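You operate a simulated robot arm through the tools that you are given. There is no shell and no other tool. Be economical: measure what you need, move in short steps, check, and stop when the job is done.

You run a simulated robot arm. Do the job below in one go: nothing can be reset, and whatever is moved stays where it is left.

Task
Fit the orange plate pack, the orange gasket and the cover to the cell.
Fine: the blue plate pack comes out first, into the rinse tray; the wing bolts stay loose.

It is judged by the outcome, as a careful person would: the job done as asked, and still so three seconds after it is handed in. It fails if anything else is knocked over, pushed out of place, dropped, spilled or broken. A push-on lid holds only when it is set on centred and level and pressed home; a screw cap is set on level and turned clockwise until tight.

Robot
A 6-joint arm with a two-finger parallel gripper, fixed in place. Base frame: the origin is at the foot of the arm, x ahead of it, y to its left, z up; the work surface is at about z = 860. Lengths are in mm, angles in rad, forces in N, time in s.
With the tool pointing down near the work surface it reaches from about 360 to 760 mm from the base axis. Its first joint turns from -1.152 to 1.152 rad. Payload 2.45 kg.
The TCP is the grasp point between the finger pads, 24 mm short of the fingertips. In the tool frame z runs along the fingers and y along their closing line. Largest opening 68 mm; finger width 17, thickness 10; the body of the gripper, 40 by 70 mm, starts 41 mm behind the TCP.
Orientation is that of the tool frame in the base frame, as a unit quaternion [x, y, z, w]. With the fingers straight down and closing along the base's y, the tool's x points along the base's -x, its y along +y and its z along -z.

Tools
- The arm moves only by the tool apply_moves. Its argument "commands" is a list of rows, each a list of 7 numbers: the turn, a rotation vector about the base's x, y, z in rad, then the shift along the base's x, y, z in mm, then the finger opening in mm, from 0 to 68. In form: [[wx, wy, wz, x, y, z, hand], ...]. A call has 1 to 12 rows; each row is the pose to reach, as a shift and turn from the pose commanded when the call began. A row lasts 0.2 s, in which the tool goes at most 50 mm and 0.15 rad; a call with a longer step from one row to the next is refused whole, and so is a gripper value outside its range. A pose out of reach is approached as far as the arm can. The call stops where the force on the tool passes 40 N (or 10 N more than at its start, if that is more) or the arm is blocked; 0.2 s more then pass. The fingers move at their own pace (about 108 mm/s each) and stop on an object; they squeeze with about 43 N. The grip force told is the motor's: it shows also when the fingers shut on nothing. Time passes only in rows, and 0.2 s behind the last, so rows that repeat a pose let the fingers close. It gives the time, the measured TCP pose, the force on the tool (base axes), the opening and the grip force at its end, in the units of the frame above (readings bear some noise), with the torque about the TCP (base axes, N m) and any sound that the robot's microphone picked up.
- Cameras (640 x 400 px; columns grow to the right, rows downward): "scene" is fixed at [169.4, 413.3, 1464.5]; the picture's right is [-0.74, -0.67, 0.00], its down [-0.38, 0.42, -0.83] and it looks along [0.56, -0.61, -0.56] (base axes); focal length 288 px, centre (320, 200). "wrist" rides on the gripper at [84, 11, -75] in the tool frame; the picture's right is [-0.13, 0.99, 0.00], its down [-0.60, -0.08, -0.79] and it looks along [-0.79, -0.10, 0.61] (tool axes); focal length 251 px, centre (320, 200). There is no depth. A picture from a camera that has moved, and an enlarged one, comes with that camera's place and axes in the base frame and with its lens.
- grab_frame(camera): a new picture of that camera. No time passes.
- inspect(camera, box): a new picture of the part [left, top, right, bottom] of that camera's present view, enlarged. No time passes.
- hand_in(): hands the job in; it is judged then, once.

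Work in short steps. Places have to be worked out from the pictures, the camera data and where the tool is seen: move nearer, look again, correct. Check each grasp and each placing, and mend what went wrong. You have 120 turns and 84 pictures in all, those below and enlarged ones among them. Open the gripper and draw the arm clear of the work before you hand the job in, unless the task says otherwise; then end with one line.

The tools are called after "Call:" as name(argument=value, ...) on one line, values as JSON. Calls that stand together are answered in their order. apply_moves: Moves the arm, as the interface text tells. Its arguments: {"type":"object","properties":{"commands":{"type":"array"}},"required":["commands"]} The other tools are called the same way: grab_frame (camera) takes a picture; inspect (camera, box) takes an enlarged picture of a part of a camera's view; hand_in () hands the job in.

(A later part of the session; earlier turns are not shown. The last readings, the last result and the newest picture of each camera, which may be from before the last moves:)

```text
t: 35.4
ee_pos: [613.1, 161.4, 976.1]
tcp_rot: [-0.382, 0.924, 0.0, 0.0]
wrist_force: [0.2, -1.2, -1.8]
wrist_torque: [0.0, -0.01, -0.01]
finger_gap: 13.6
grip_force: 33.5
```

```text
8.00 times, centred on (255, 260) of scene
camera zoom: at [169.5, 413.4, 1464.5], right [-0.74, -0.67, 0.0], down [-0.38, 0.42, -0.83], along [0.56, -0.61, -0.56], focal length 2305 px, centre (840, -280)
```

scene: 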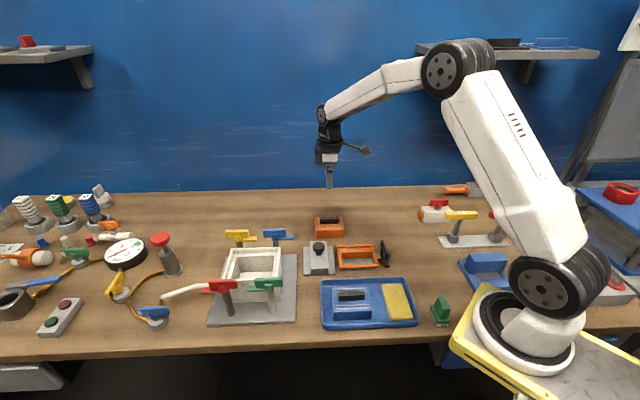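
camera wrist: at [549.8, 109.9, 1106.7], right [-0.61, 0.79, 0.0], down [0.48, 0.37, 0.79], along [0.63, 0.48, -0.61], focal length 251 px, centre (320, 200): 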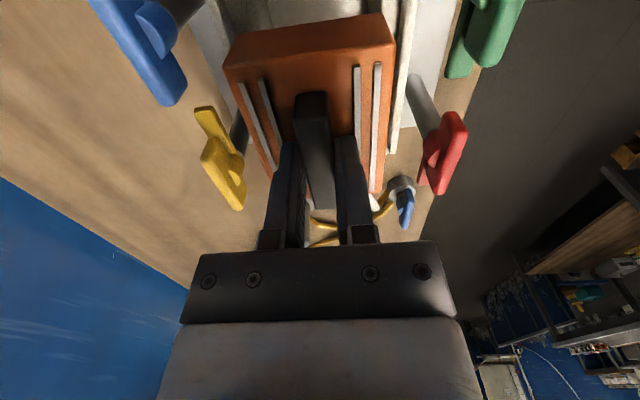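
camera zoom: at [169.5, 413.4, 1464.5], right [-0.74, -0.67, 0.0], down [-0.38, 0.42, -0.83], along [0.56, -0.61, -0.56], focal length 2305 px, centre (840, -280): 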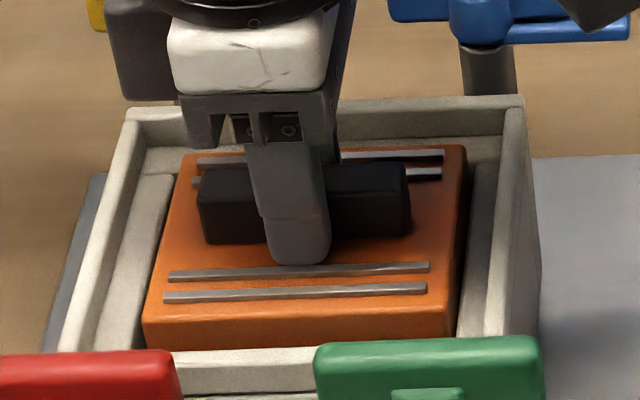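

It is entering cleanly with no force. I continue down to the seat.

Call:
apply_moves(commands=[[0, 0, 0, 0, 0, -8, 0], [0, 0, 0, 0, 0, -16, 0], [0, 0, 0, 0, 0, -24, 0], [0, 0, 0, 0, 0, -30, 0], [0, 0, 0, 0, 0, -34, 0], [0, 0, 0, 0, 0, -37, 0], [0, 0, 0, 0, 0, -39, 0], [0, 0, 0, 0, 0, -41, 0]])

Call:
inspect(camera="scene", box=[215, 235, 295, 285])

```text
t: 37.2
ee_pos: [615.4, 161.3, 937.2]
tcp_rot: [-0.383, 0.924, 0.0, 0.005]
wrist_force: [-5.0, -4.4, 39.3]
wrist_torque: [-0.21, 0.43, 0.02]
finger_gap: 13.7
grip_force: 34.0
```

```text
8.00 times, centred on (255, 260) of scene
camera zoom: at [168.4, 413.0, 1464.7], right [-0.74, -0.67, 0.0], down [-0.38, 0.42, -0.83], along [0.56, -0.61, -0.56], focal length 2305 px, centre (840, -280)
```

zoom: 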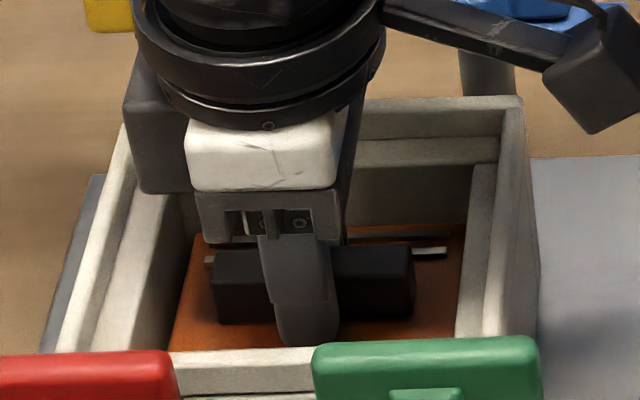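

The pack is seated at TCP 937, matching the blue pack's level. I relax the push, release and rise.

Call:
apply_moves(commands=[[0, 0, 0, 0, 0, 3, 0], [0, 0, 0, 0, 0, 3, 34], [0, 0, 0, 0, 0, 3, 34], [0, 0, 0, 0, 0, 15, 34], [0, 0, 0, 0, 0, 45, 34], [0, 0, 0, 0, 0, 90, 34], [0, 0, 0, 0, 0, 135, 34]])

Call:
inspect(camera="wrist", box=[180, 0, 440, 162])

Call:
inspect(camera="scene", box=[215, 235, 295, 285])

```text
t: 38.8
ee_pos: [613.4, 160.8, 1069.6]
tcp_rot: [-0.383, 0.924, 0.001, -0.002]
wrist_force: [0.8, 0.0, 0.0]
wrist_torque: [0.01, 0.01, 0.01]
finger_gap: 34.0
grip_force: 0.1
```

```text
2.46 times, centred on (310, 81) of wrist
camera zoom: at [546.5, 109.9, 1145.7], right [-0.61, 0.79, 0.0], down [0.48, 0.37, 0.79], along [0.63, 0.48, -0.61], focal length 619 px, centre (345, 493)
```

zoom: 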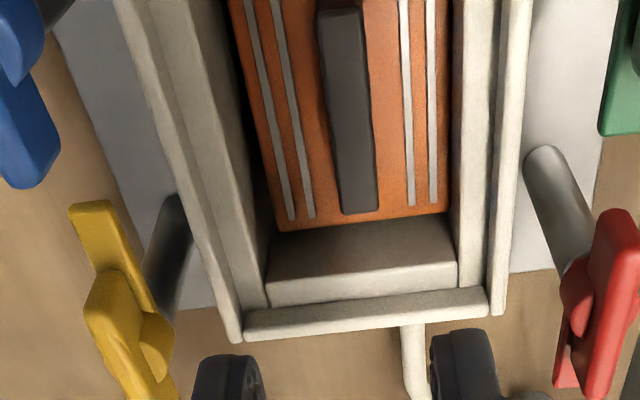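

```text
8.00 times, centred on (255, 260) of scene
camera zoom: at [169.4, 413.3, 1464.5], right [-0.74, -0.67, 0.0], down [-0.38, 0.42, -0.83], along [0.56, -0.61, -0.56], focal length 2305 px, centre (840, -280)
```

zoom: 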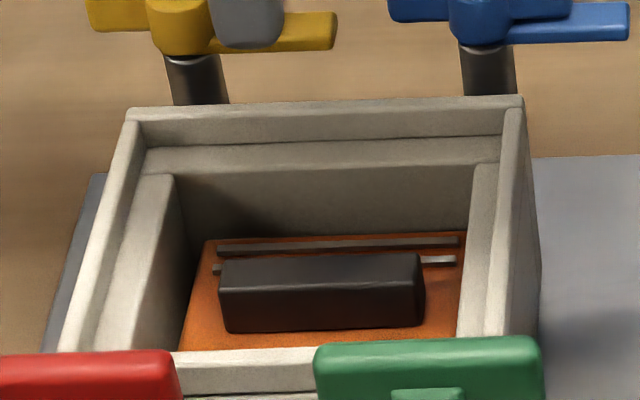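

The orange pack is seated and square in the cell. Next I look at the gasket, estimated near (488,-98).

Call:
apply_moves(commands=[[0, 0, 0, -16, -32, 0, 50], [0, 0, 0, -32, -64, 0, 50], [0, 0, 0, -48, -97, 0, 50], [0, 0, 0, -64, -130, 0, 50], [0, 0, 0, -80, -163, 0, 50], [0, 0, 0, -96, -196, 0, 50], [0, 0, 0, -112, -230, 0, 50], [0, 0, 0, -126, -258, -10, 50], [0, 0, 0, -126, -258, -10, 50]])

Call:
grab_frame(camera="wrist")

Call:
inspect(camera="scene", box=[295, 205, 415, 295])

```text
t: 40.8
ee_pos: [488.7, -97.0, 1060.2]
tcp_rot: [-0.383, 0.924, 0.001, 0.0]
wrist_force: [-0.1, -0.5, -0.2]
wrist_torque: [-0.02, -0.04, -0.02]
finger_gap: 49.8
grip_force: 0.1
```

```text
38 pictures are left
camera wrist: at [420.9, -149.1, 1135.1], right [-0.61, 0.79, 0.0], down [0.48, 0.37, 0.79], along [0.63, 0.48, -0.61], focal length 251 px, centre (320, 200)
```

wrist: 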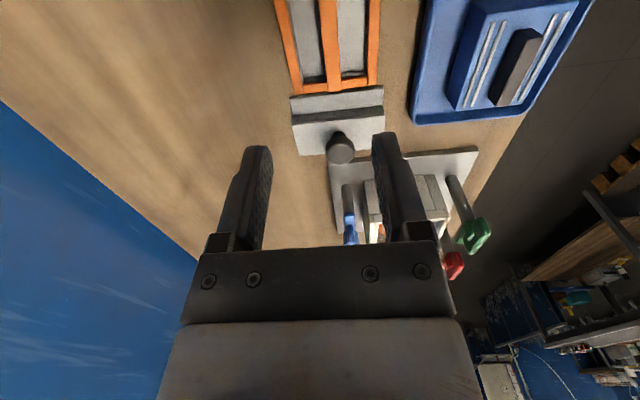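

```text
4.44 times, centred on (355, 250) of scene
camera zoom: at [169.4, 413.3, 1464.5], right [-0.74, -0.67, 0.0], down [-0.38, 0.42, -0.83], along [0.56, -0.61, -0.56], focal length 1281 px, centre (164, -22)
```

zoom: 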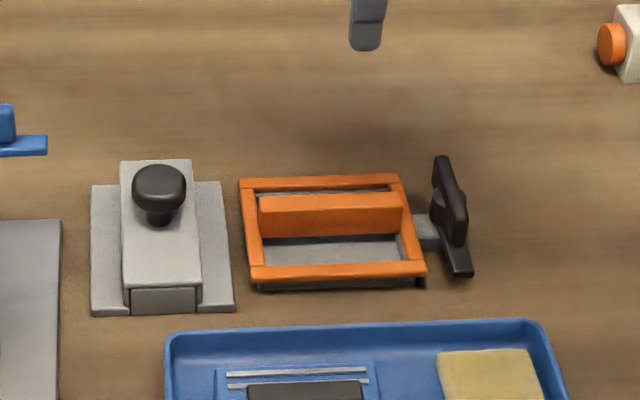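

The gasket's raised bar runs along the 45° axis, about 9 mm to the tool's +Y side. I shift over it, lower, and look again.

Call:
apply_moves(commands=[[0, 0, 0, -5.3, 7.4, -20, 50], [0, 0, 0, -5.3, 7.4, -50, 50], [0, 0, 0, -5.3, 7.4, -80, 50], [0, 0, 0, -5.3, 7.4, -105, 50], [0, 0, 0, -5.3, 7.4, -105, 50]])

Call:
inspect(camera="wrist", box=[200, 0, 440, 170])

Call:
inspect(camera="scene", box=[335, 225, 415, 285])

```text
t: 42.0
ee_pos: [482.9, -89.9, 955.5]
tcp_rot: [-0.383, 0.924, 0.0, -0.001]
wrist_force: [0.0, -0.1, 0.5]
wrist_torque: [0.01, 0.01, -0.02]
finger_gap: 50.1
grip_force: 0.1
```

```text
2.35 times, centred on (320, 85) of wrist
camera zoom: at [417.1, -141.6, 1031.1], right [-0.61, 0.79, 0.0], down [0.48, 0.37, 0.79], along [0.63, 0.48, -0.61], focal length 592 px, centre (320, 471)
```

zoom: 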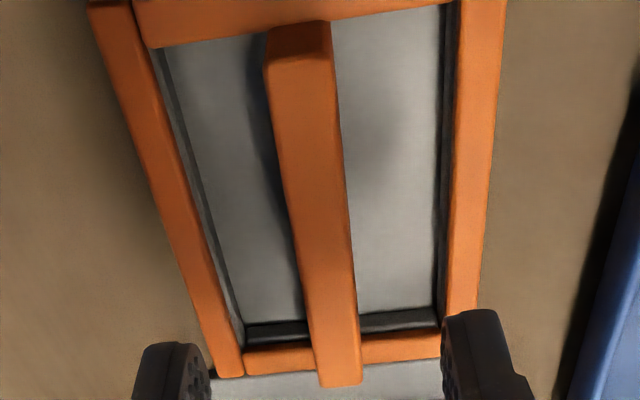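

```text
6.67 times, centred on (375, 255) of scene
camera zoom: at [169.4, 413.3, 1464.5], right [-0.74, -0.67, 0.0], down [-0.38, 0.42, -0.83], along [0.56, -0.61, -0.56], focal length 1921 px, centre (-47, -167)
```

zoom: 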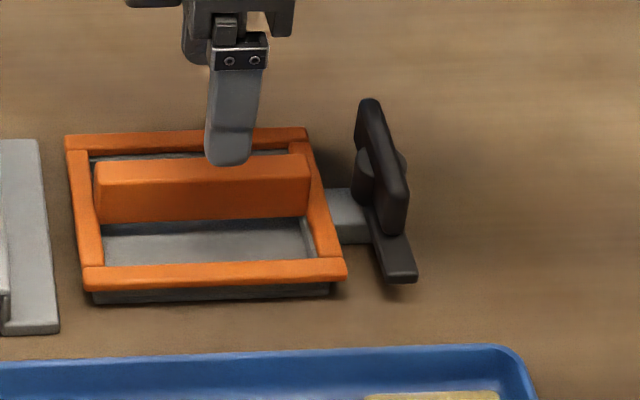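

The bar is centred laterally with its top near z 890. I move 3.5 mm forward, lower to TCP 899 with a 30 mm opening, and check.

Call:
apply_moves(commands=[[0, 0, 0, 2.1, 2.8, -10, 30], [0, 0, 0, 2.1, 2.8, -25, 30], [0, 0, 0, 2.1, 2.8, -40, 30], [0, 0, 0, 2.1, 2.8, -50, 30], [0, 0, 0, 2.1, 2.8, -56.5, 30]])

Call:
inspect(camera="scene", box=[335, 225, 415, 285])

Call:
inspect(camera="wrist", box=[200, 60, 440, 260])

```text
t: 43.2
ee_pos: [484.6, -86.8, 897.8]
tcp_rot: [-0.383, 0.924, 0.0, 0.0]
wrist_force: [0.4, -0.9, -0.4]
wrist_torque: [0.01, -0.01, -0.01]
finger_gap: 30.2
grip_force: 0.1
```

```text
6.67 times, centred on (375, 255) of scene
camera zoom: at [169.4, 413.3, 1464.5], right [-0.74, -0.67, 0.0], down [-0.38, 0.42, -0.83], along [0.56, -0.61, -0.56], focal length 1921 px, centre (-47, -167)
```

zoom: 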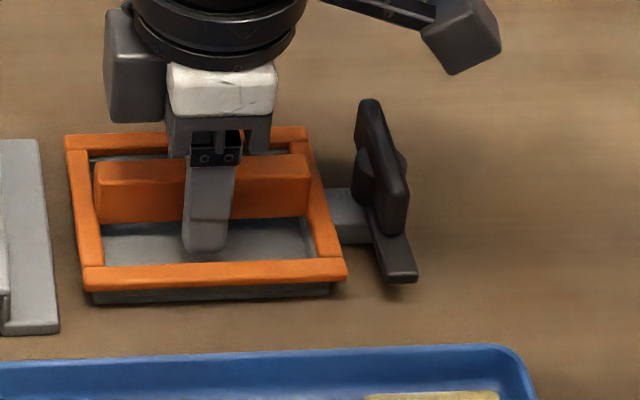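

```text
2.00 times, centred on (320, 160) of wrist
camera zoom: at [418.4, -137.6, 973.7], right [-0.61, 0.79, 0.0], down [0.48, 0.37, 0.79], along [0.63, 0.48, -0.61], focal length 503 px, centre (320, 280)
```

zoom: 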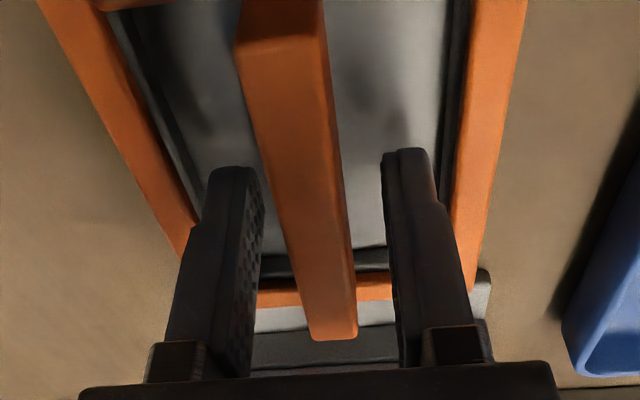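

Well centred. I close, confirm the grip, and lift slowly straight up.

Call:
apply_moves(commands=[[0, 0, 0, 0, 0, 0, 0], [0, 0, 0, 0, 0, 0, 0], [0, 0, 0, 0, 0, 0, 0], [0, 0, 0, 0, 0, 0, 0], [0, 0, 0, 0, 0, 2, 0], [0, 0, 0, 0, 0, 5, 0], [0, 0, 0, 0, 0, 10, 0], [0, 0, 0, 0, 0, 18, 0]])

Call:
inspect(camera="scene", box=[335, 215, 415, 285])

```text
t: 45.0
ee_pos: [485.3, -88.1, 916.1]
tcp_rot: [-0.383, 0.924, 0.002, 0.0]
wrist_force: [0.1, -0.2, -1.4]
wrist_torque: [-0.01, 0.0, 0.0]
finger_gap: 13.0
grip_force: 33.5
```

```text
5.71 times, centred on (375, 250) of scene
camera zoom: at [169.4, 413.3, 1464.5], right [-0.74, -0.67, 0.0], down [-0.38, 0.42, -0.83], along [0.56, -0.61, -0.56], focal length 1647 px, centre (6, -86)
```

zoom: 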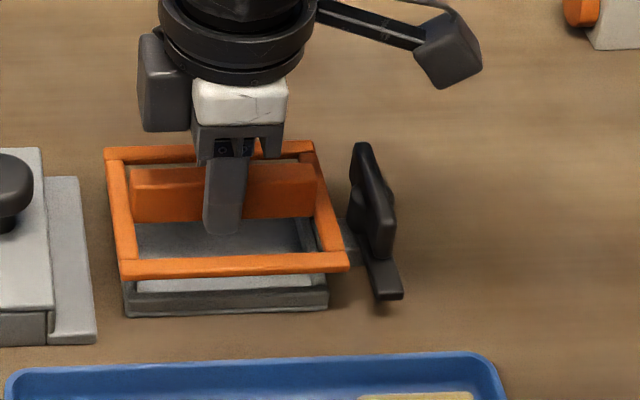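

The gasket is lifted cleanly and the holder stays put. I raise it and carry it above the cell.

Call:
apply_moves(commands=[[0, 0, 0, 0, 0, 20, 0], [0, 0, 0, 0, 0, 50, 0], [0, 0, 0, 0, 0, 85, 0], [0, 0, 0, 0, 0, 120, 0], [0, 0, 0, 0, 0, 145, 0], [0, 0, 0, 0, 0, 155, 0]])

Call:
apply_moves(commands=[[0, 0, 0, 6, 12, 0, 0], [0, 0, 0, 18, 35, 0, 0], [0, 0, 0, 33, 64, 0, 0], [0, 0, 0, 49, 94, 0, 0], [0, 0, 0, 65, 125, 0, 0], [0, 0, 0, 81, 156, 0, 0], [0, 0, 0, 97, 187, 0, 0], [0, 0, 0, 112, 216, 0, 0], [0, 0, 0, 123, 237, 0, 0], [0, 0, 0, 129.5, 248, 0, 0], [0, 0, 0, 129.5, 248, 0, 0]])

Call:
inspect(camera="wrist", box=[180, 0, 460, 250])

Call:
inspect(camera="scene", box=[205, 180, 315, 300])

```text
t: 46.4
ee_pos: [486.0, -87.3, 1071.1]
tcp_rot: [-0.383, 0.924, 0.001, 0.0]
wrist_force: [-0.4, 0.5, -0.5]
wrist_torque: [0.04, 0.0, -0.01]
finger_gap: 13.1
grip_force: 33.5
```

```text
t: 48.8
ee_pos: [615.8, 160.8, 1070.1]
tcp_rot: [-0.383, 0.924, 0.001, 0.0]
wrist_force: [0.3, 0.1, -0.3]
wrist_torque: [0.01, 0.01, -0.02]
finger_gap: 13.2
grip_force: 33.0
```

```text
1.60 times, centred on (320, 125) of wrist
camera zoom: at [548.9, 109.1, 1146.0], right [-0.61, 0.79, 0.0], down [0.48, 0.37, 0.79], along [0.63, 0.48, -0.61], focal length 402 px, centre (320, 320)
```

zoom: 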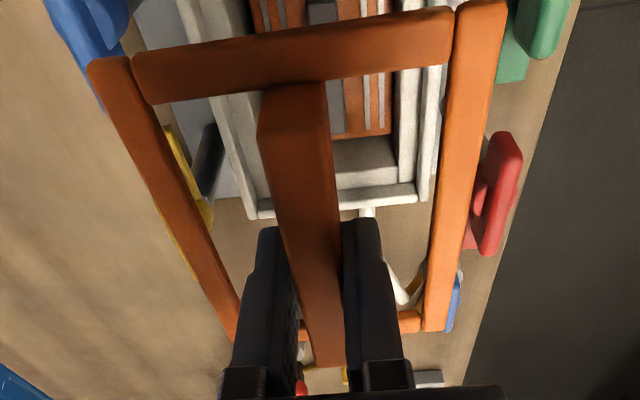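

```text
3.33 times, centred on (260, 240) of scene
camera zoom: at [169.4, 413.4, 1464.5], right [-0.74, -0.67, 0.0], down [-0.38, 0.42, -0.83], along [0.56, -0.61, -0.56], focal length 961 px, centre (520, 67)
```

zoom: 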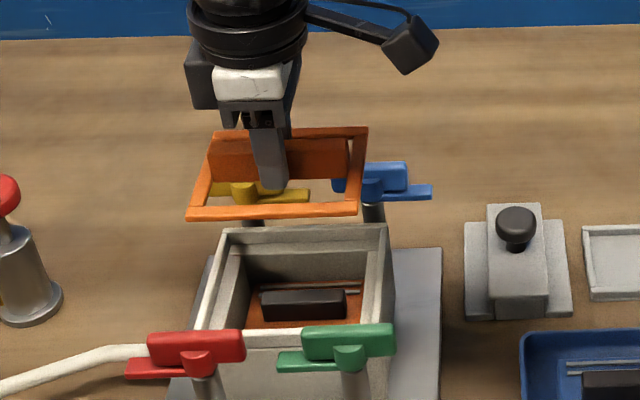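

The gasket hangs level, centred on the tool within about 1 mm (F −1.3). I lower to just above the lip for precise alignment.

Call:
apply_moves(commands=[[0, 0, 0, 0, 0, -20, 0], [0, 0, 0, 0, 0, -45, 0], [0, 0, 0, 0, 0, -65, 0], [0, 0, 0, 0, 0, -78, 0], [0, 0, 0, 0, 0, -78, 0]])

Call:
inspect(camera="wrist", box=[160, 0, 480, 220])

Call:
inspect(camera="scene", box=[215, 230, 295, 290])

```text
t: 50.0
ee_pos: [614.9, 160.5, 991.6]
tcp_rot: [-0.383, 0.924, 0.0, 0.0]
wrist_force: [0.9, 0.2, -0.1]
wrist_torque: [-0.03, 0.02, 0.01]
finger_gap: 13.4
grip_force: 33.3
```

```text
1.82 times, centred on (320, 110) of wrist
camera zoom: at [548.2, 109.3, 1067.9], right [-0.61, 0.79, 0.0], down [0.48, 0.37, 0.79], along [0.63, 0.48, -0.61], focal length 457 px, centre (320, 364)
```

zoom: 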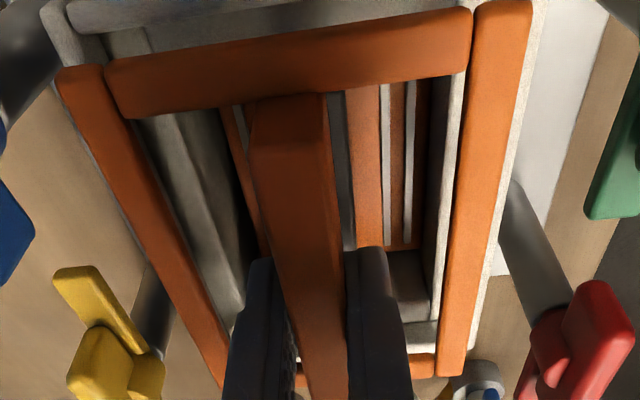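

```text
6.67 times, centred on (255, 260) of scene
camera zoom: at [169.4, 413.3, 1464.5], right [-0.74, -0.67, 0.0], down [-0.38, 0.42, -0.83], along [0.56, -0.61, -0.56], focal length 1921 px, centre (753, -200)
```

zoom: 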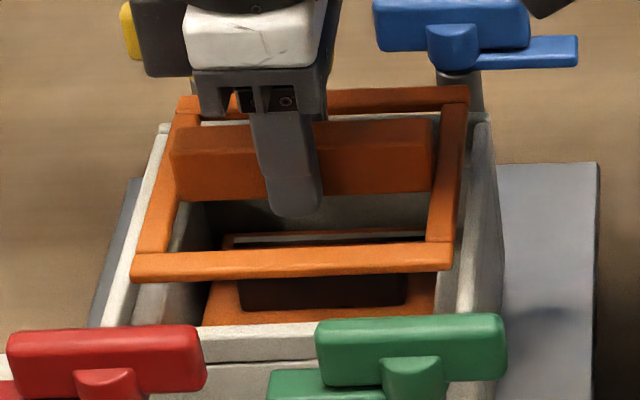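

I zoom tight on both the fore and aft lip edges to get the remaining offset.

Call:
inspect(camera="scene", box=[222, 240, 292, 284])

Call:
inspect(camera="wrist", box=[160, 0, 320, 100])

Call:
inspect(camera="wrist", box=[340, 0, 500, 100])

```text
9.09 times, centred on (257, 262) of scene
camera zoom: at [169.4, 413.3, 1464.5], right [-0.74, -0.67, 0.0], down [-0.38, 0.42, -0.83], along [0.56, -0.61, -0.56], focal length 2620 px, centre (893, -364)
```

zoom: 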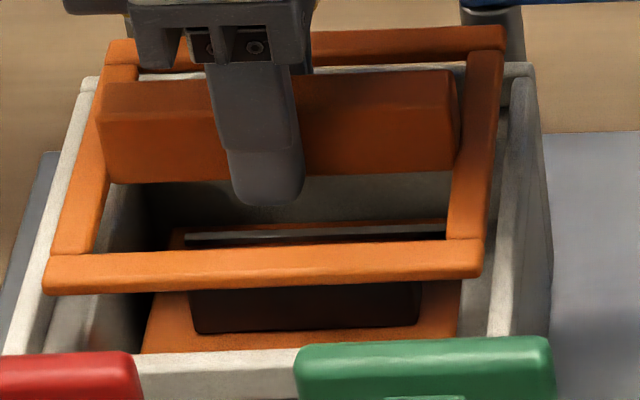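

```text
4.00 times, centred on (240, 50) of wrist
camera zoom: at [548.2, 109.3, 1067.9], right [-0.61, 0.79, 0.0], down [0.48, 0.37, 0.79], along [0.63, 0.48, -0.61], focal length 1006 px, centre (640, 800)
```

zoom: 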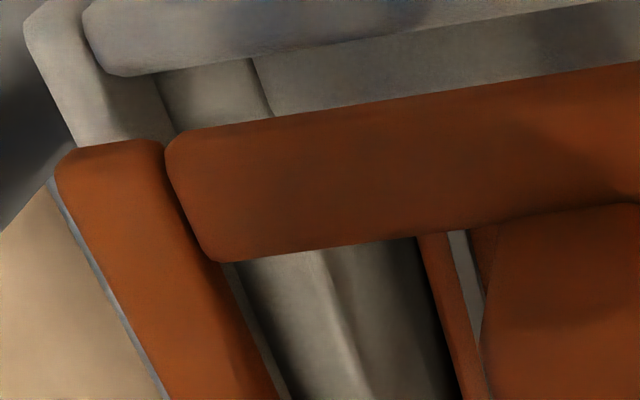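

```text
4.00 times, centred on (420, 50) of wrist
camera zoom: at [548.2, 109.3, 1067.9], right [-0.61, 0.79, 0.0], down [0.48, 0.37, 0.79], along [0.63, 0.48, -0.61], focal length 1006 px, centre (-80, 800)
```

zoom: 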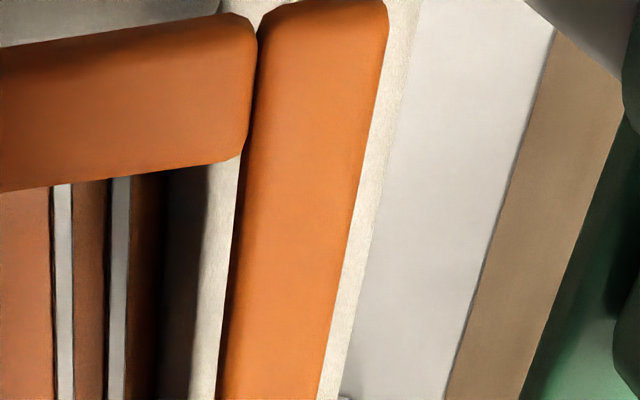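

Estimate: the gasket must move about +1.5 mm across and 0.4 mm forward; slack looks like 1–1.5 mm per side. I shift and lower to just above the lip, then recheck.

Call:
apply_moves(commands=[[0, 0, 0, -0.8, 1.35, 0, 0], [0, 0, 0, -0.8, 1.35, -4, 0], [0, 0, 0, -0.8, 1.35, -8, 0], [0, 0, 0, -0.8, 1.35, -8, 0]])

Call:
inspect(camera="wrist", box=[150, 0, 490, 212])

Call:
inspect(camera="scene", box=[222, 240, 292, 284])

```text
t: 51.0
ee_pos: [613.9, 161.1, 984.3]
tcp_rot: [-0.383, 0.924, 0.0, 0.001]
wrist_force: [-0.7, 0.5, -0.8]
wrist_torque: [-0.02, -0.01, 0.06]
finger_gap: 13.5
grip_force: 33.3
```

```text
1.88 times, centred on (320, 106) of wrist
camera zoom: at [547.7, 111.0, 1059.9], right [-0.61, 0.79, 0.0], down [0.48, 0.37, 0.79], along [0.63, 0.48, -0.61], focal length 473 px, centre (320, 377)
```

zoom: 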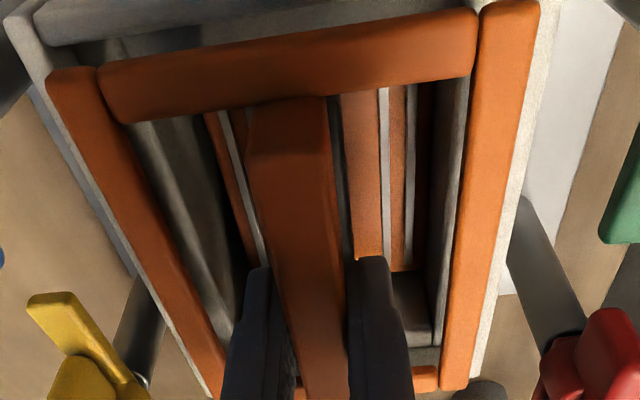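

```text
9.09 times, centred on (257, 262) of scene
camera zoom: at [169.4, 413.3, 1464.5], right [-0.74, -0.67, 0.0], down [-0.38, 0.42, -0.83], along [0.56, -0.61, -0.56], focal length 2620 px, centre (893, -364)
```

zoom: 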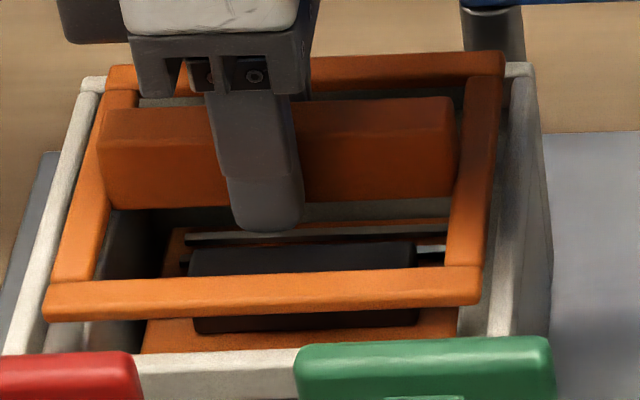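

Fore-aft gaps look balanced. I recheck left/right with tight zooms.

Call:
inspect(camera="wrist", box=[150, 0, 310, 100])

Call:
inspect(camera="wrist", box=[340, 0, 500, 100])

```text
4.00 times, centred on (230, 50) of wrist
camera zoom: at [547.7, 111.0, 1059.9], right [-0.61, 0.79, 0.0], down [0.48, 0.37, 0.79], along [0.63, 0.48, -0.61], focal length 1006 px, centre (680, 800)
```

zoom: 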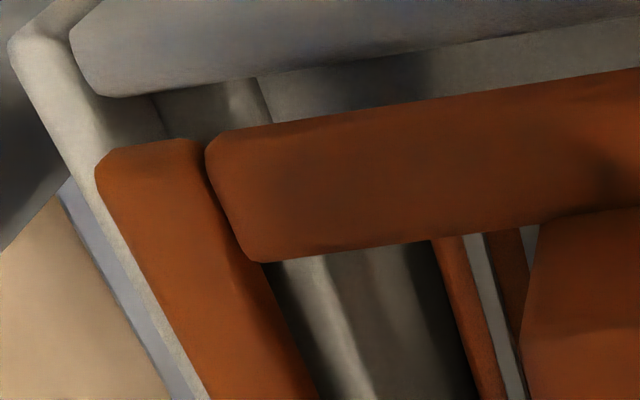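

```text
4.00 times, centred on (420, 50) of wrist
camera zoom: at [547.7, 111.0, 1059.9], right [-0.61, 0.79, 0.0], down [0.48, 0.37, 0.79], along [0.63, 0.48, -0.61], focal length 1006 px, centre (-80, 800)
```

zoom: 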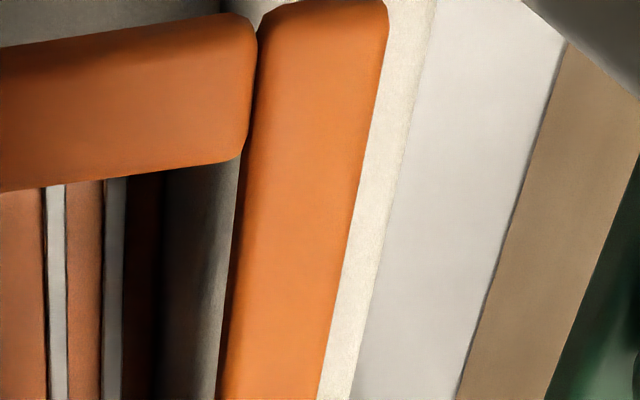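

Both readings put the gasket centred across within about 0.3 mm. I lower in 2 mm steps and watch the force.

Call:
apply_moves(commands=[[0, 0, 0, 0, 0, -2, 0], [0, 0, 0, 0, 0, -4, 0], [0, 0, 0, 0, 0, -6, 0]])

Call:
apply_moves(commands=[[0, 0, 0, 0, 0, -1.5, 0], [0, 0, 0, 0, 0, -3, 0]])

Call:
inspect(camera="scene", box=[222, 240, 292, 284])

```text
t: 51.8
ee_pos: [612.9, 162.6, 978.4]
tcp_rot: [-0.383, 0.924, 0.0, -0.001]
wrist_force: [-0.1, -0.5, -0.7]
wrist_torque: [0.02, -0.05, 0.0]
finger_gap: 13.5
grip_force: 33.3
```

```text
t: 52.4
ee_pos: [614.5, 163.1, 976.3]
tcp_rot: [-0.382, 0.924, 0.0, 0.0]
wrist_force: [0.6, 1.2, 4.3]
wrist_torque: [-0.18, 0.21, 0.02]
finger_gap: 13.4
grip_force: 33.3
```

```text
9.09 times, centred on (257, 262) of scene
camera zoom: at [169.3, 413.4, 1464.5], right [-0.74, -0.67, 0.0], down [-0.38, 0.42, -0.83], along [0.56, -0.61, -0.56], focal length 2620 px, centre (893, -364)
```

zoom: 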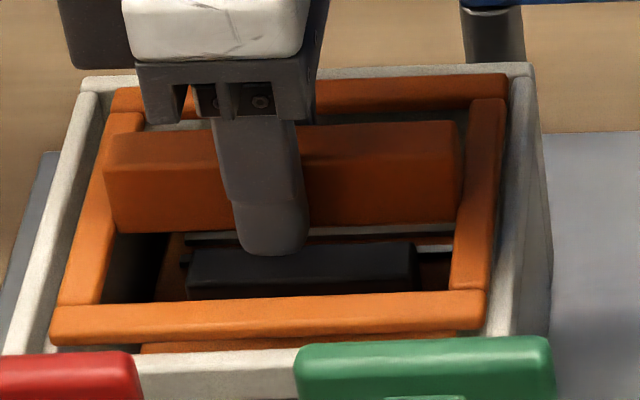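

A light contact of 4 N with torque pointing to the near (−F) end: the gasket is catching the lip there. I lift 3 mm, shift about 1.2 mm forward and try again.

Call:
apply_moves(commands=[[0, 0, 0, 0, 0, 3, 0], [0, 0, 0, 0.9, 0.9, 3, 0], [0, 0, 0, 0.9, 0.9, 1, 0], [0, 0, 0, 0.9, 0.9, -1, 0], [0, 0, 0, 0.9, 0.9, -2, 0]])

Call:
inspect(camera="wrist", box=[150, 0, 490, 212])

```text
t: 53.6
ee_pos: [614.8, 163.3, 973.2]
tcp_rot: [-0.383, 0.924, 0.001, 0.0]
wrist_force: [-0.3, -0.3, -1.1]
wrist_torque: [-0.03, 0.02, 0.02]
finger_gap: 13.3
grip_force: 33.6
```

```text
1.88 times, centred on (320, 106) of wrist
camera zoom: at [547.9, 112.2, 1049.3], right [-0.61, 0.79, 0.0], down [0.48, 0.37, 0.79], along [0.63, 0.48, -0.61], focal length 473 px, centre (320, 377)
```

zoom: 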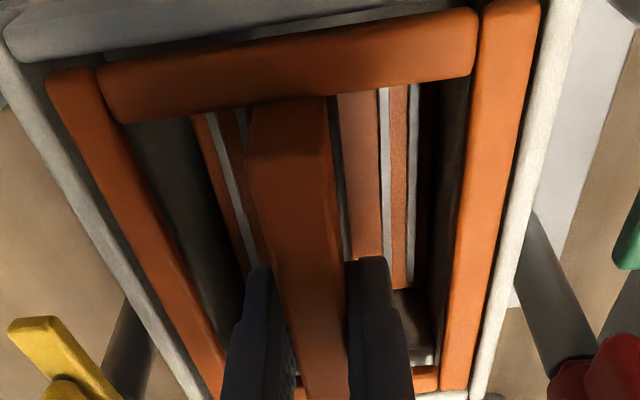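

It is inside the recess now with no force and gaps visible on both sides. I continue down gently to the ledge.

Call:
apply_moves(commands=[[0, 0, 0, 0, 0, -2, 0], [0, 0, 0, 0, 0, -4, 0], [0, 0, 0, 0, 0, -6, 0]])

Call:
apply_moves(commands=[[0, 0, 0, 0, 0, -1.5, 0], [0, 0, 0, 0, 0, -3, 0]])

Call:
inspect(camera="scene", box=[222, 240, 292, 284])

```text
t: 54.4
ee_pos: [615.2, 162.4, 968.0]
tcp_rot: [-0.383, 0.924, 0.0, -0.001]
wrist_force: [-0.4, 0.7, 0.0]
wrist_torque: [-0.01, 0.0, -0.02]
finger_gap: 13.2
grip_force: 32.6
```

```text
t: 55.0
ee_pos: [613.9, 162.9, 964.5]
tcp_rot: [-0.382, 0.924, 0.001, -0.001]
wrist_force: [0.4, 0.1, -0.2]
wrist_torque: [0.0, 0.0, -0.01]
finger_gap: 13.3
grip_force: 33.0
```

```text
9.09 times, centred on (257, 262) of scene
camera zoom: at [169.4, 413.3, 1464.5], right [-0.74, -0.67, 0.0], down [-0.38, 0.42, -0.83], along [0.56, -0.61, -0.56], focal length 2620 px, centre (893, -364)
```

zoom: 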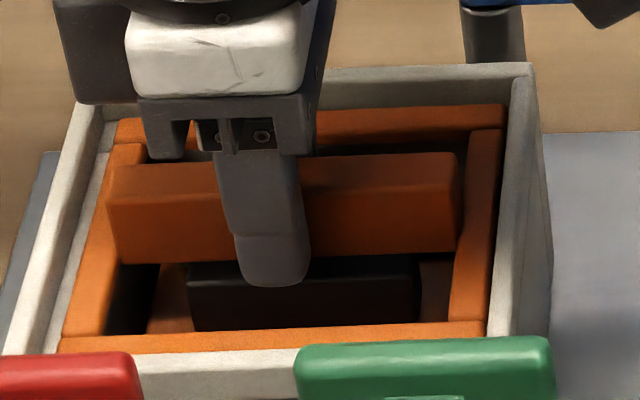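

No contact yet; the recess is deeper. I keep lowering in small steps.

Call:
apply_moves(commands=[[0, 0, 0, 0, 0, -1.5, 0], [0, 0, 0, 0, 0, -3, 0], [0, 0, 0, 0, 0, -4.5, 0]])

```text
t: 55.8
ee_pos: [613.7, 163.2, 962.9]
tcp_rot: [-0.382, 0.924, 0.001, 0.0]
wrist_force: [-10.7, -2.1, 23.5]
wrist_torque: [0.27, -0.17, 0.02]
finger_gap: 13.1
grip_force: 33.4
```

Contact with 23 N at TCP 963. I check whether the gasket is seated on the ledge.

Call:
inspect(camera="scene", box=[222, 240, 292, 284])

Call:
inspect(camera="wrist", box=[150, 0, 490, 260])

```text
9.09 times, centred on (257, 262) of scene
camera zoom: at [168.6, 413.2, 1464.6], right [-0.74, -0.67, 0.0], down [-0.38, 0.42, -0.83], along [0.56, -0.61, -0.56], focal length 2620 px, centre (893, -364)
```

zoom: 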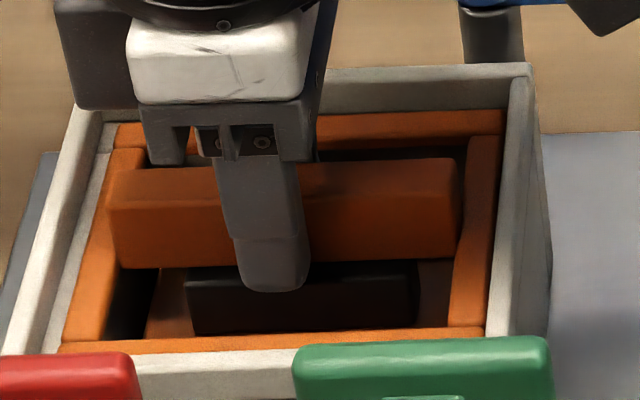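

```text
1.54 times, centred on (320, 130) of wrist
camera zoom: at [547.7, 111.9, 1038.2], right [-0.61, 0.79, 0.0], down [0.48, 0.37, 0.79], along [0.63, 0.49, -0.61], focal length 387 px, centre (320, 308)
```

zoom: 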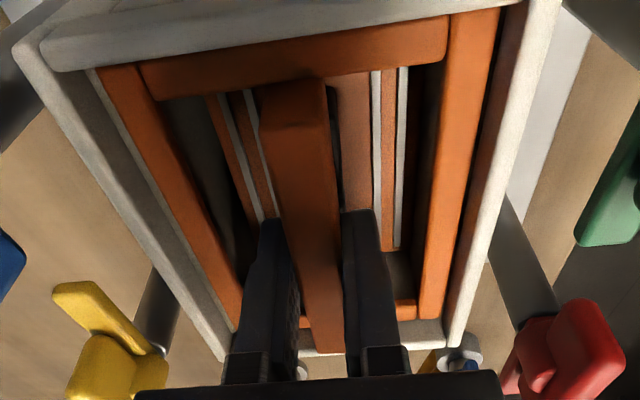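

The gasket sits flat on the ledge, inside the lip all round. I relax, release and rise.

Call:
apply_moves(commands=[[0, 0, 0, 0, 0, 3, 0], [0, 0, 0, 0, 0, 3, 28], [0, 0, 0, 0, 0, 3, 28], [0, 0, 0, 0, 0, 15, 28], [0, 0, 0, 0, 0, 45, 28], [0, 0, 0, 0, 0, 90, 28], [0, 0, 0, 0, 0, 115, 28]])

Call:
inspect(camera="wrist", box=[160, 0, 480, 200])

Call:
inspect(camera="scene", box=[215, 235, 345, 290])

```text
t: 57.4
ee_pos: [614.6, 163.4, 1075.4]
tcp_rot: [-0.383, 0.924, 0.001, -0.001]
wrist_force: [-0.1, -0.1, 0.3]
wrist_torque: [0.01, 0.0, 0.01]
finger_gap: 28.4
grip_force: 0.1
```

```text
2.00 times, centred on (320, 100) of wrist
camera zoom: at [548.5, 111.9, 1153.1], right [-0.61, 0.79, 0.0], down [0.48, 0.37, 0.79], along [0.63, 0.48, -0.61], focal length 503 px, centre (320, 400)
```

zoom: 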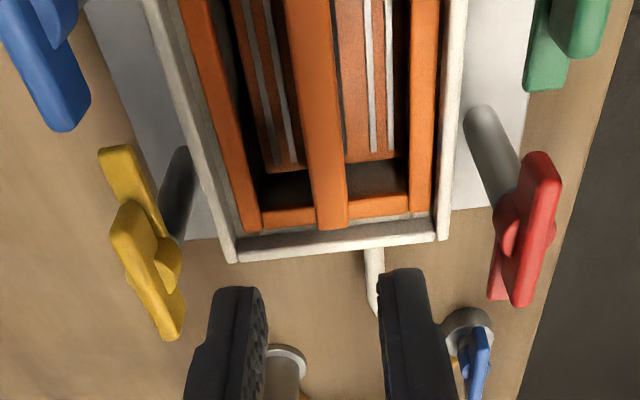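

```text
4.92 times, centred on (280, 262) of scene
camera zoom: at [169.4, 413.3, 1464.5], right [-0.74, -0.67, 0.0], down [-0.38, 0.42, -0.83], along [0.56, -0.61, -0.56], focal length 1419 px, centre (517, -108)
```

zoom: 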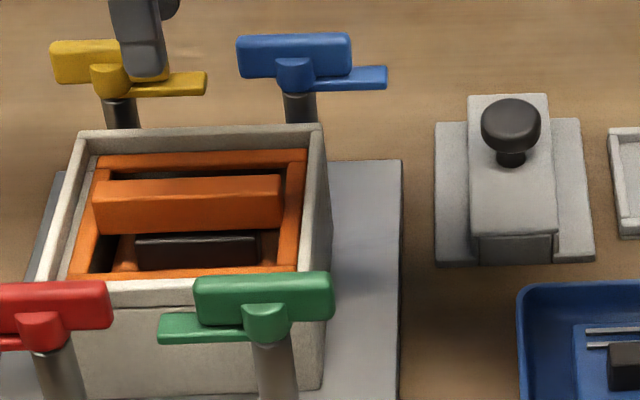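

The gasket is seated properly. The cover (about 89 × 111 mm) lies with its long side across, so it will need a 90° turn. I go above its knob for a look.

Call:
apply_moves(commands=[[0, 0, 0, -10, -33, 0, 50], [0, 0, 0, -20, -68, 0, 50], [0, 0, 0, -30, -103, 0, 50], [0, 0, 0, -40, -138, 0, 50], [0, 0, 0, -48, -165, -15, 50], [0, 0, 0, -51, -174, -40, 50], [0, 0, 0, -51, -174, -50, 50], [0, 0, 0, -51, -174, -50, 50]])

Call:
inspect(camera="wrist", box=[160, 0, 480, 200])

Call:
inspect(camera="scene", box=[285, 205, 385, 275])

```text
t: 59.2
ee_pos: [562.8, -10.9, 1024.8]
tcp_rot: [-0.383, 0.924, 0.001, 0.0]
wrist_force: [-0.3, 0.4, -0.2]
wrist_torque: [-0.01, -0.02, -0.02]
finger_gap: 50.2
grip_force: 0.0
```

```text
2.00 times, centred on (320, 100) of wrist
camera zoom: at [496.8, -61.8, 1100.9], right [-0.61, 0.79, 0.0], down [0.48, 0.37, 0.79], along [0.63, 0.48, -0.61], focal length 503 px, centre (320, 400)
```

zoom: 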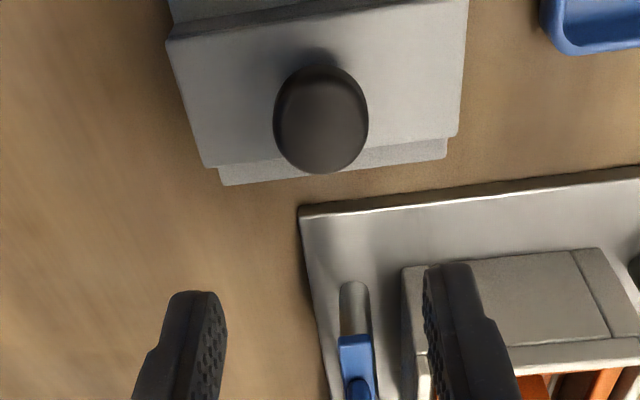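

```text
5.71 times, centred on (335, 240) of scene
camera zoom: at [169.4, 413.3, 1464.5], right [-0.74, -0.67, 0.0], down [-0.38, 0.42, -0.83], along [0.56, -0.61, -0.56], focal length 1647 px, centre (234, -29)
```

zoom: 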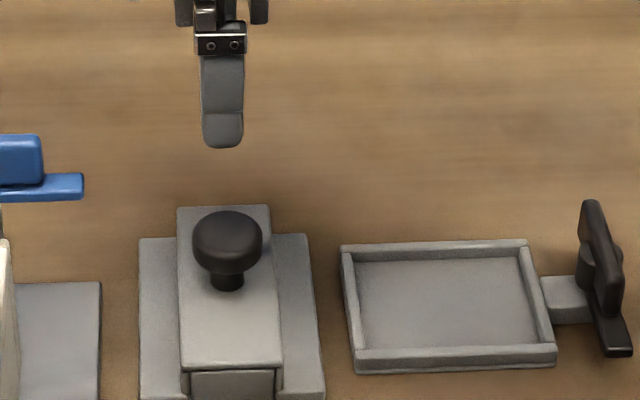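

The knob is slightly behind (about 5 mm) the tool. I correct, lower to TCP 965, and look again.

Call:
apply_moves(commands=[[0, 0, 0, -4.6, -2.5, -15, 56], [0, 0, 0, -4.6, -2.5, -40, 56], [0, 0, 0, -4.6, -2.5, -60, 56], [0, 0, 0, -4.6, -2.5, -60, 56]])

Call:
inspect(camera="wrist", box=[160, 0, 480, 200])

Call:
inspect(camera="scene", box=[285, 205, 385, 275])

```text
t: 60.2
ee_pos: [560.6, -12.1, 964.8]
tcp_rot: [-0.383, 0.924, 0.001, -0.001]
wrist_force: [-0.5, 0.0, 0.0]
wrist_torque: [-0.01, 0.0, 0.01]
finger_gap: 56.0
grip_force: 0.0
```

```text
2.00 times, centred on (320, 100) of wrist
camera zoom: at [493.2, -63.8, 1041.3], right [-0.61, 0.79, 0.0], down [0.48, 0.37, 0.79], along [0.63, 0.48, -0.61], focal length 503 px, centre (320, 400)
```

zoom: 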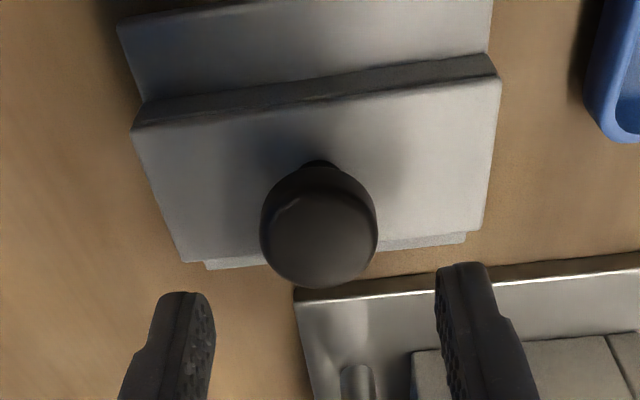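

```text
5.71 times, centred on (335, 240) of scene
camera zoom: at [169.4, 413.3, 1464.5], right [-0.74, -0.67, 0.0], down [-0.38, 0.42, -0.83], along [0.56, -0.61, -0.56], focal length 1647 px, centre (234, -29)
```

zoom: 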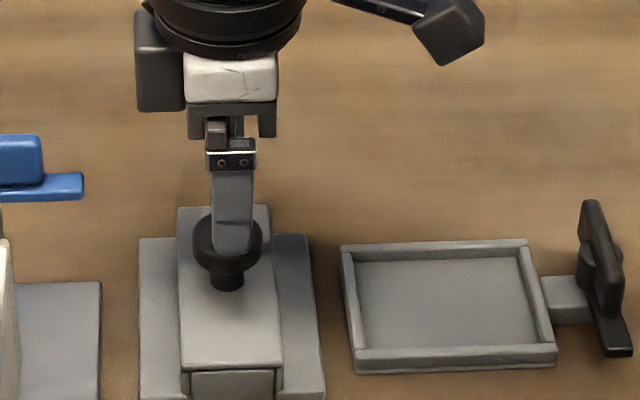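

The knob is on the tool axis; box top is near z 886. I lower to TCP 914 and close on the knob.

Call:
apply_moves(commands=[[0, 0, 0, 0, 0, -15, 56], [0, 0, 0, 0, 0, -30, 56], [0, 0, 0, 0, 0, -42, 56], [0, 0, 0, 0, 0, -50.5, 56], [0, 0, 0, 0, 0, -50.5, 0], [0, 0, 0, 0, 0, -50.5, 0], [0, 0, 0, 0, 0, -50.5, 0], [0, 0, 0, 0, 0, -50.5, 0]])

Call:
inspect(camera="scene", box=[285, 205, 385, 275])

```text
t: 62.0
ee_pos: [558.9, -13.5, 915.0]
tcp_rot: [-0.383, 0.924, 0.0, 0.0]
wrist_force: [-0.1, -0.4, -0.7]
wrist_torque: [-0.03, -0.16, 0.01]
finger_gap: 33.2
grip_force: 42.7
```

```text
5.71 times, centred on (335, 240) of scene
camera zoom: at [169.4, 413.3, 1464.5], right [-0.74, -0.67, 0.0], down [-0.38, 0.42, -0.83], along [0.56, -0.61, -0.56], focal length 1647 px, centre (234, -29)
```

zoom: 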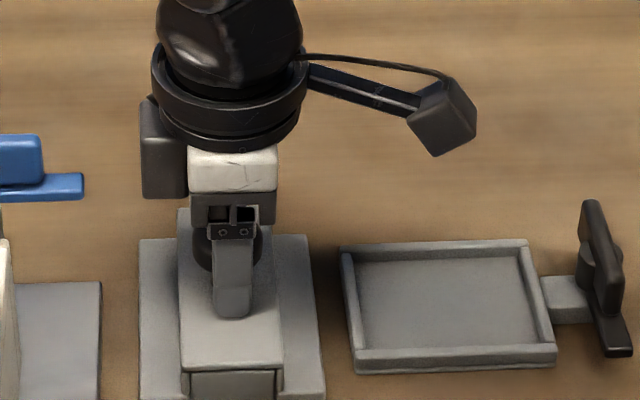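

Gripped at 33.2 mm across the knob. I lift slowly, then raise to travelling height.

Call:
apply_moves(commands=[[0, 0, 0, 0, 0, 2, 0], [0, 0, 0, 0, 0, 5, 0], [0, 0, 0, 0, 0, 10, 0], [0, 0, 0, 0, 0, 20, 0], [0, 0, 0, 0, 0, 40, 0], [0, 0, 0, 0, 0, 70, 0], [0, 0, 0, 0, 0, 105, 0], [0, 0, 0, 0, 0, 140, 0], [0, 0, 0, 0, 0, 170, 0], [0, 0, 0, 0, 0, 185, 0]])

Call:
inspect(camera="scene", box=[265, 155, 385, 275])

```text
t: 64.2
ee_pos: [558.9, -15.9, 1100.5]
tcp_rot: [-0.382, 0.924, 0.0, 0.0]
wrist_force: [-1.4, 0.3, -1.9]
wrist_torque: [-0.01, -0.01, -0.03]
finger_gap: 32.9
grip_force: 43.2
```

```text
3.33 times, centred on (325, 215) of scene
camera zoom: at [169.4, 413.3, 1464.5], right [-0.74, -0.67, 0.0], down [-0.38, 0.42, -0.83], along [0.56, -0.61, -0.56], focal length 961 px, centre (303, 150)
```

zoom: 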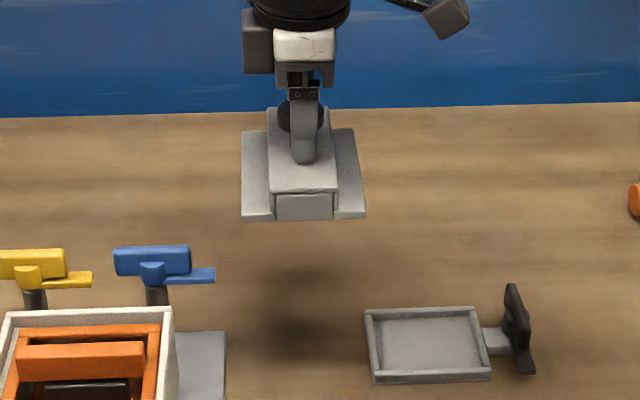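

The cover is held level. I carry it over the cell while turning it −90° so its long side lies along the cell.

Call:
apply_moves(commands=[[0, 0, -0.143, 3, 10, 0, 0], [0, 0, -0.286, 7, 25, 0, 0], [0, 0, -0.428, 12, 42, 0, 0], [0, 0, -0.571, 17, 60, 0, 0], [0, 0, -0.714, 23, 79, 0, 0], [0, 0, -0.857, 29, 98, 0, 0], [0, 0, -1.0, 35, 117, 0, 0], [0, 0, -1.142, 41, 136, 0, 0], [0, 0, -1.285, 47, 154, 0, 0], [0, 0, -1.428, 52, 168, 0, 0], [0, 0, -1.571, 54.5, 177, 0, 0], [0, 0, -1.571, 54.5, 177, 0, 0]])

Call:
inspect(camera="wrist", box=[120, 0, 520, 250])

Call:
inspect(camera="scene", box=[205, 160, 315, 300])

```text
t: 66.8
ee_pos: [612.6, 163.9, 1099.7]
tcp_rot: [0.383, 0.924, 0.0, 0.0]
wrist_force: [-0.3, 0.9, -2.1]
wrist_torque: [-0.01, 0.04, -0.01]
finger_gap: 33.2
grip_force: 42.9
```

```text
1.60 times, centred on (320, 125) of wrist
camera zoom: at [562.0, 231.6, 1175.6], right [0.79, 0.61, 0.0], down [0.37, -0.48, 0.79], along [0.48, -0.63, -0.61], focal length 402 px, centre (320, 320)
```

zoom: 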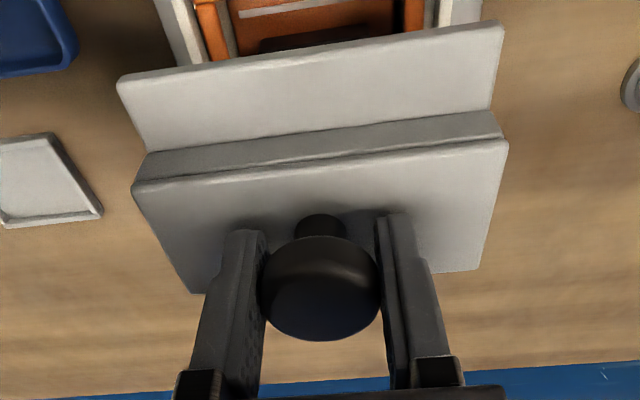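

```text
2.86 times, centred on (260, 230) of scene
camera zoom: at [169.4, 413.4, 1464.5], right [-0.74, -0.67, 0.0], down [-0.38, 0.42, -0.83], along [0.56, -0.61, -0.56], focal length 823 px, centre (491, 114)
```

zoom: 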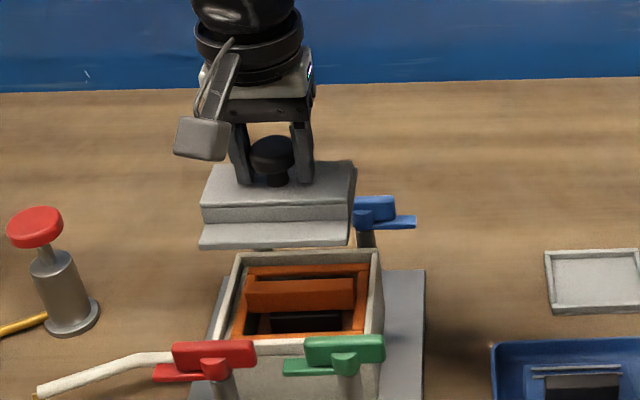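

The cover is square to the tool and centred on it within about 1 mm. I lower it to just above the lip for alignment.

Call:
apply_moves(commands=[[0, 0, 0, 0, 0, -20, 0], [0, 0, 0, 0, 0, -45, 0], [0, 0, 0, 0, 0, -65, 0], [0, 0, 0, 0, 0, -78, 0], [0, 0, 0, 0, 0, -82, 0], [0, 0, 0, 0, 0, -82, 0]])

Call:
inspect(camera="wrist", box=[160, 0, 480, 160])

Call:
inspect(camera="scene", box=[218, 230, 298, 285])

```text
t: 68.2
ee_pos: [614.9, 164.7, 1018.4]
tcp_rot: [0.383, 0.924, 0.0, 0.0]
wrist_force: [0.4, -0.1, -1.6]
wrist_torque: [0.03, 0.0, -0.02]
finger_gap: 33.1
grip_force: 42.6
```

```text
2.00 times, centred on (320, 80) of wrist
camera zoom: at [562.4, 230.9, 1093.6], right [0.79, 0.61, 0.0], down [0.37, -0.48, 0.79], along [0.48, -0.63, -0.61], focal length 503 px, centre (320, 440)
```

zoom: 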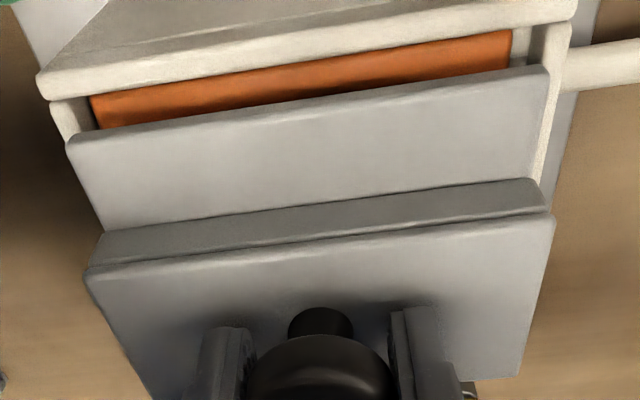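

```text
7.27 times, centred on (258, 258) of scene
camera zoom: at [169.4, 413.4, 1464.5], right [-0.74, -0.67, 0.0], down [-0.38, 0.42, -0.83], along [0.56, -0.61, -0.56], focal length 2096 px, centre (771, -218)
```

zoom: 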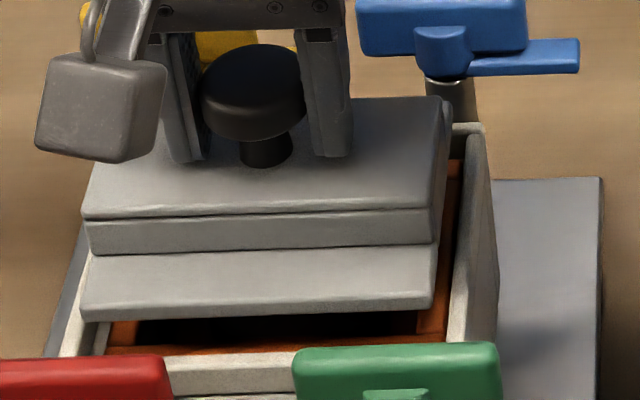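

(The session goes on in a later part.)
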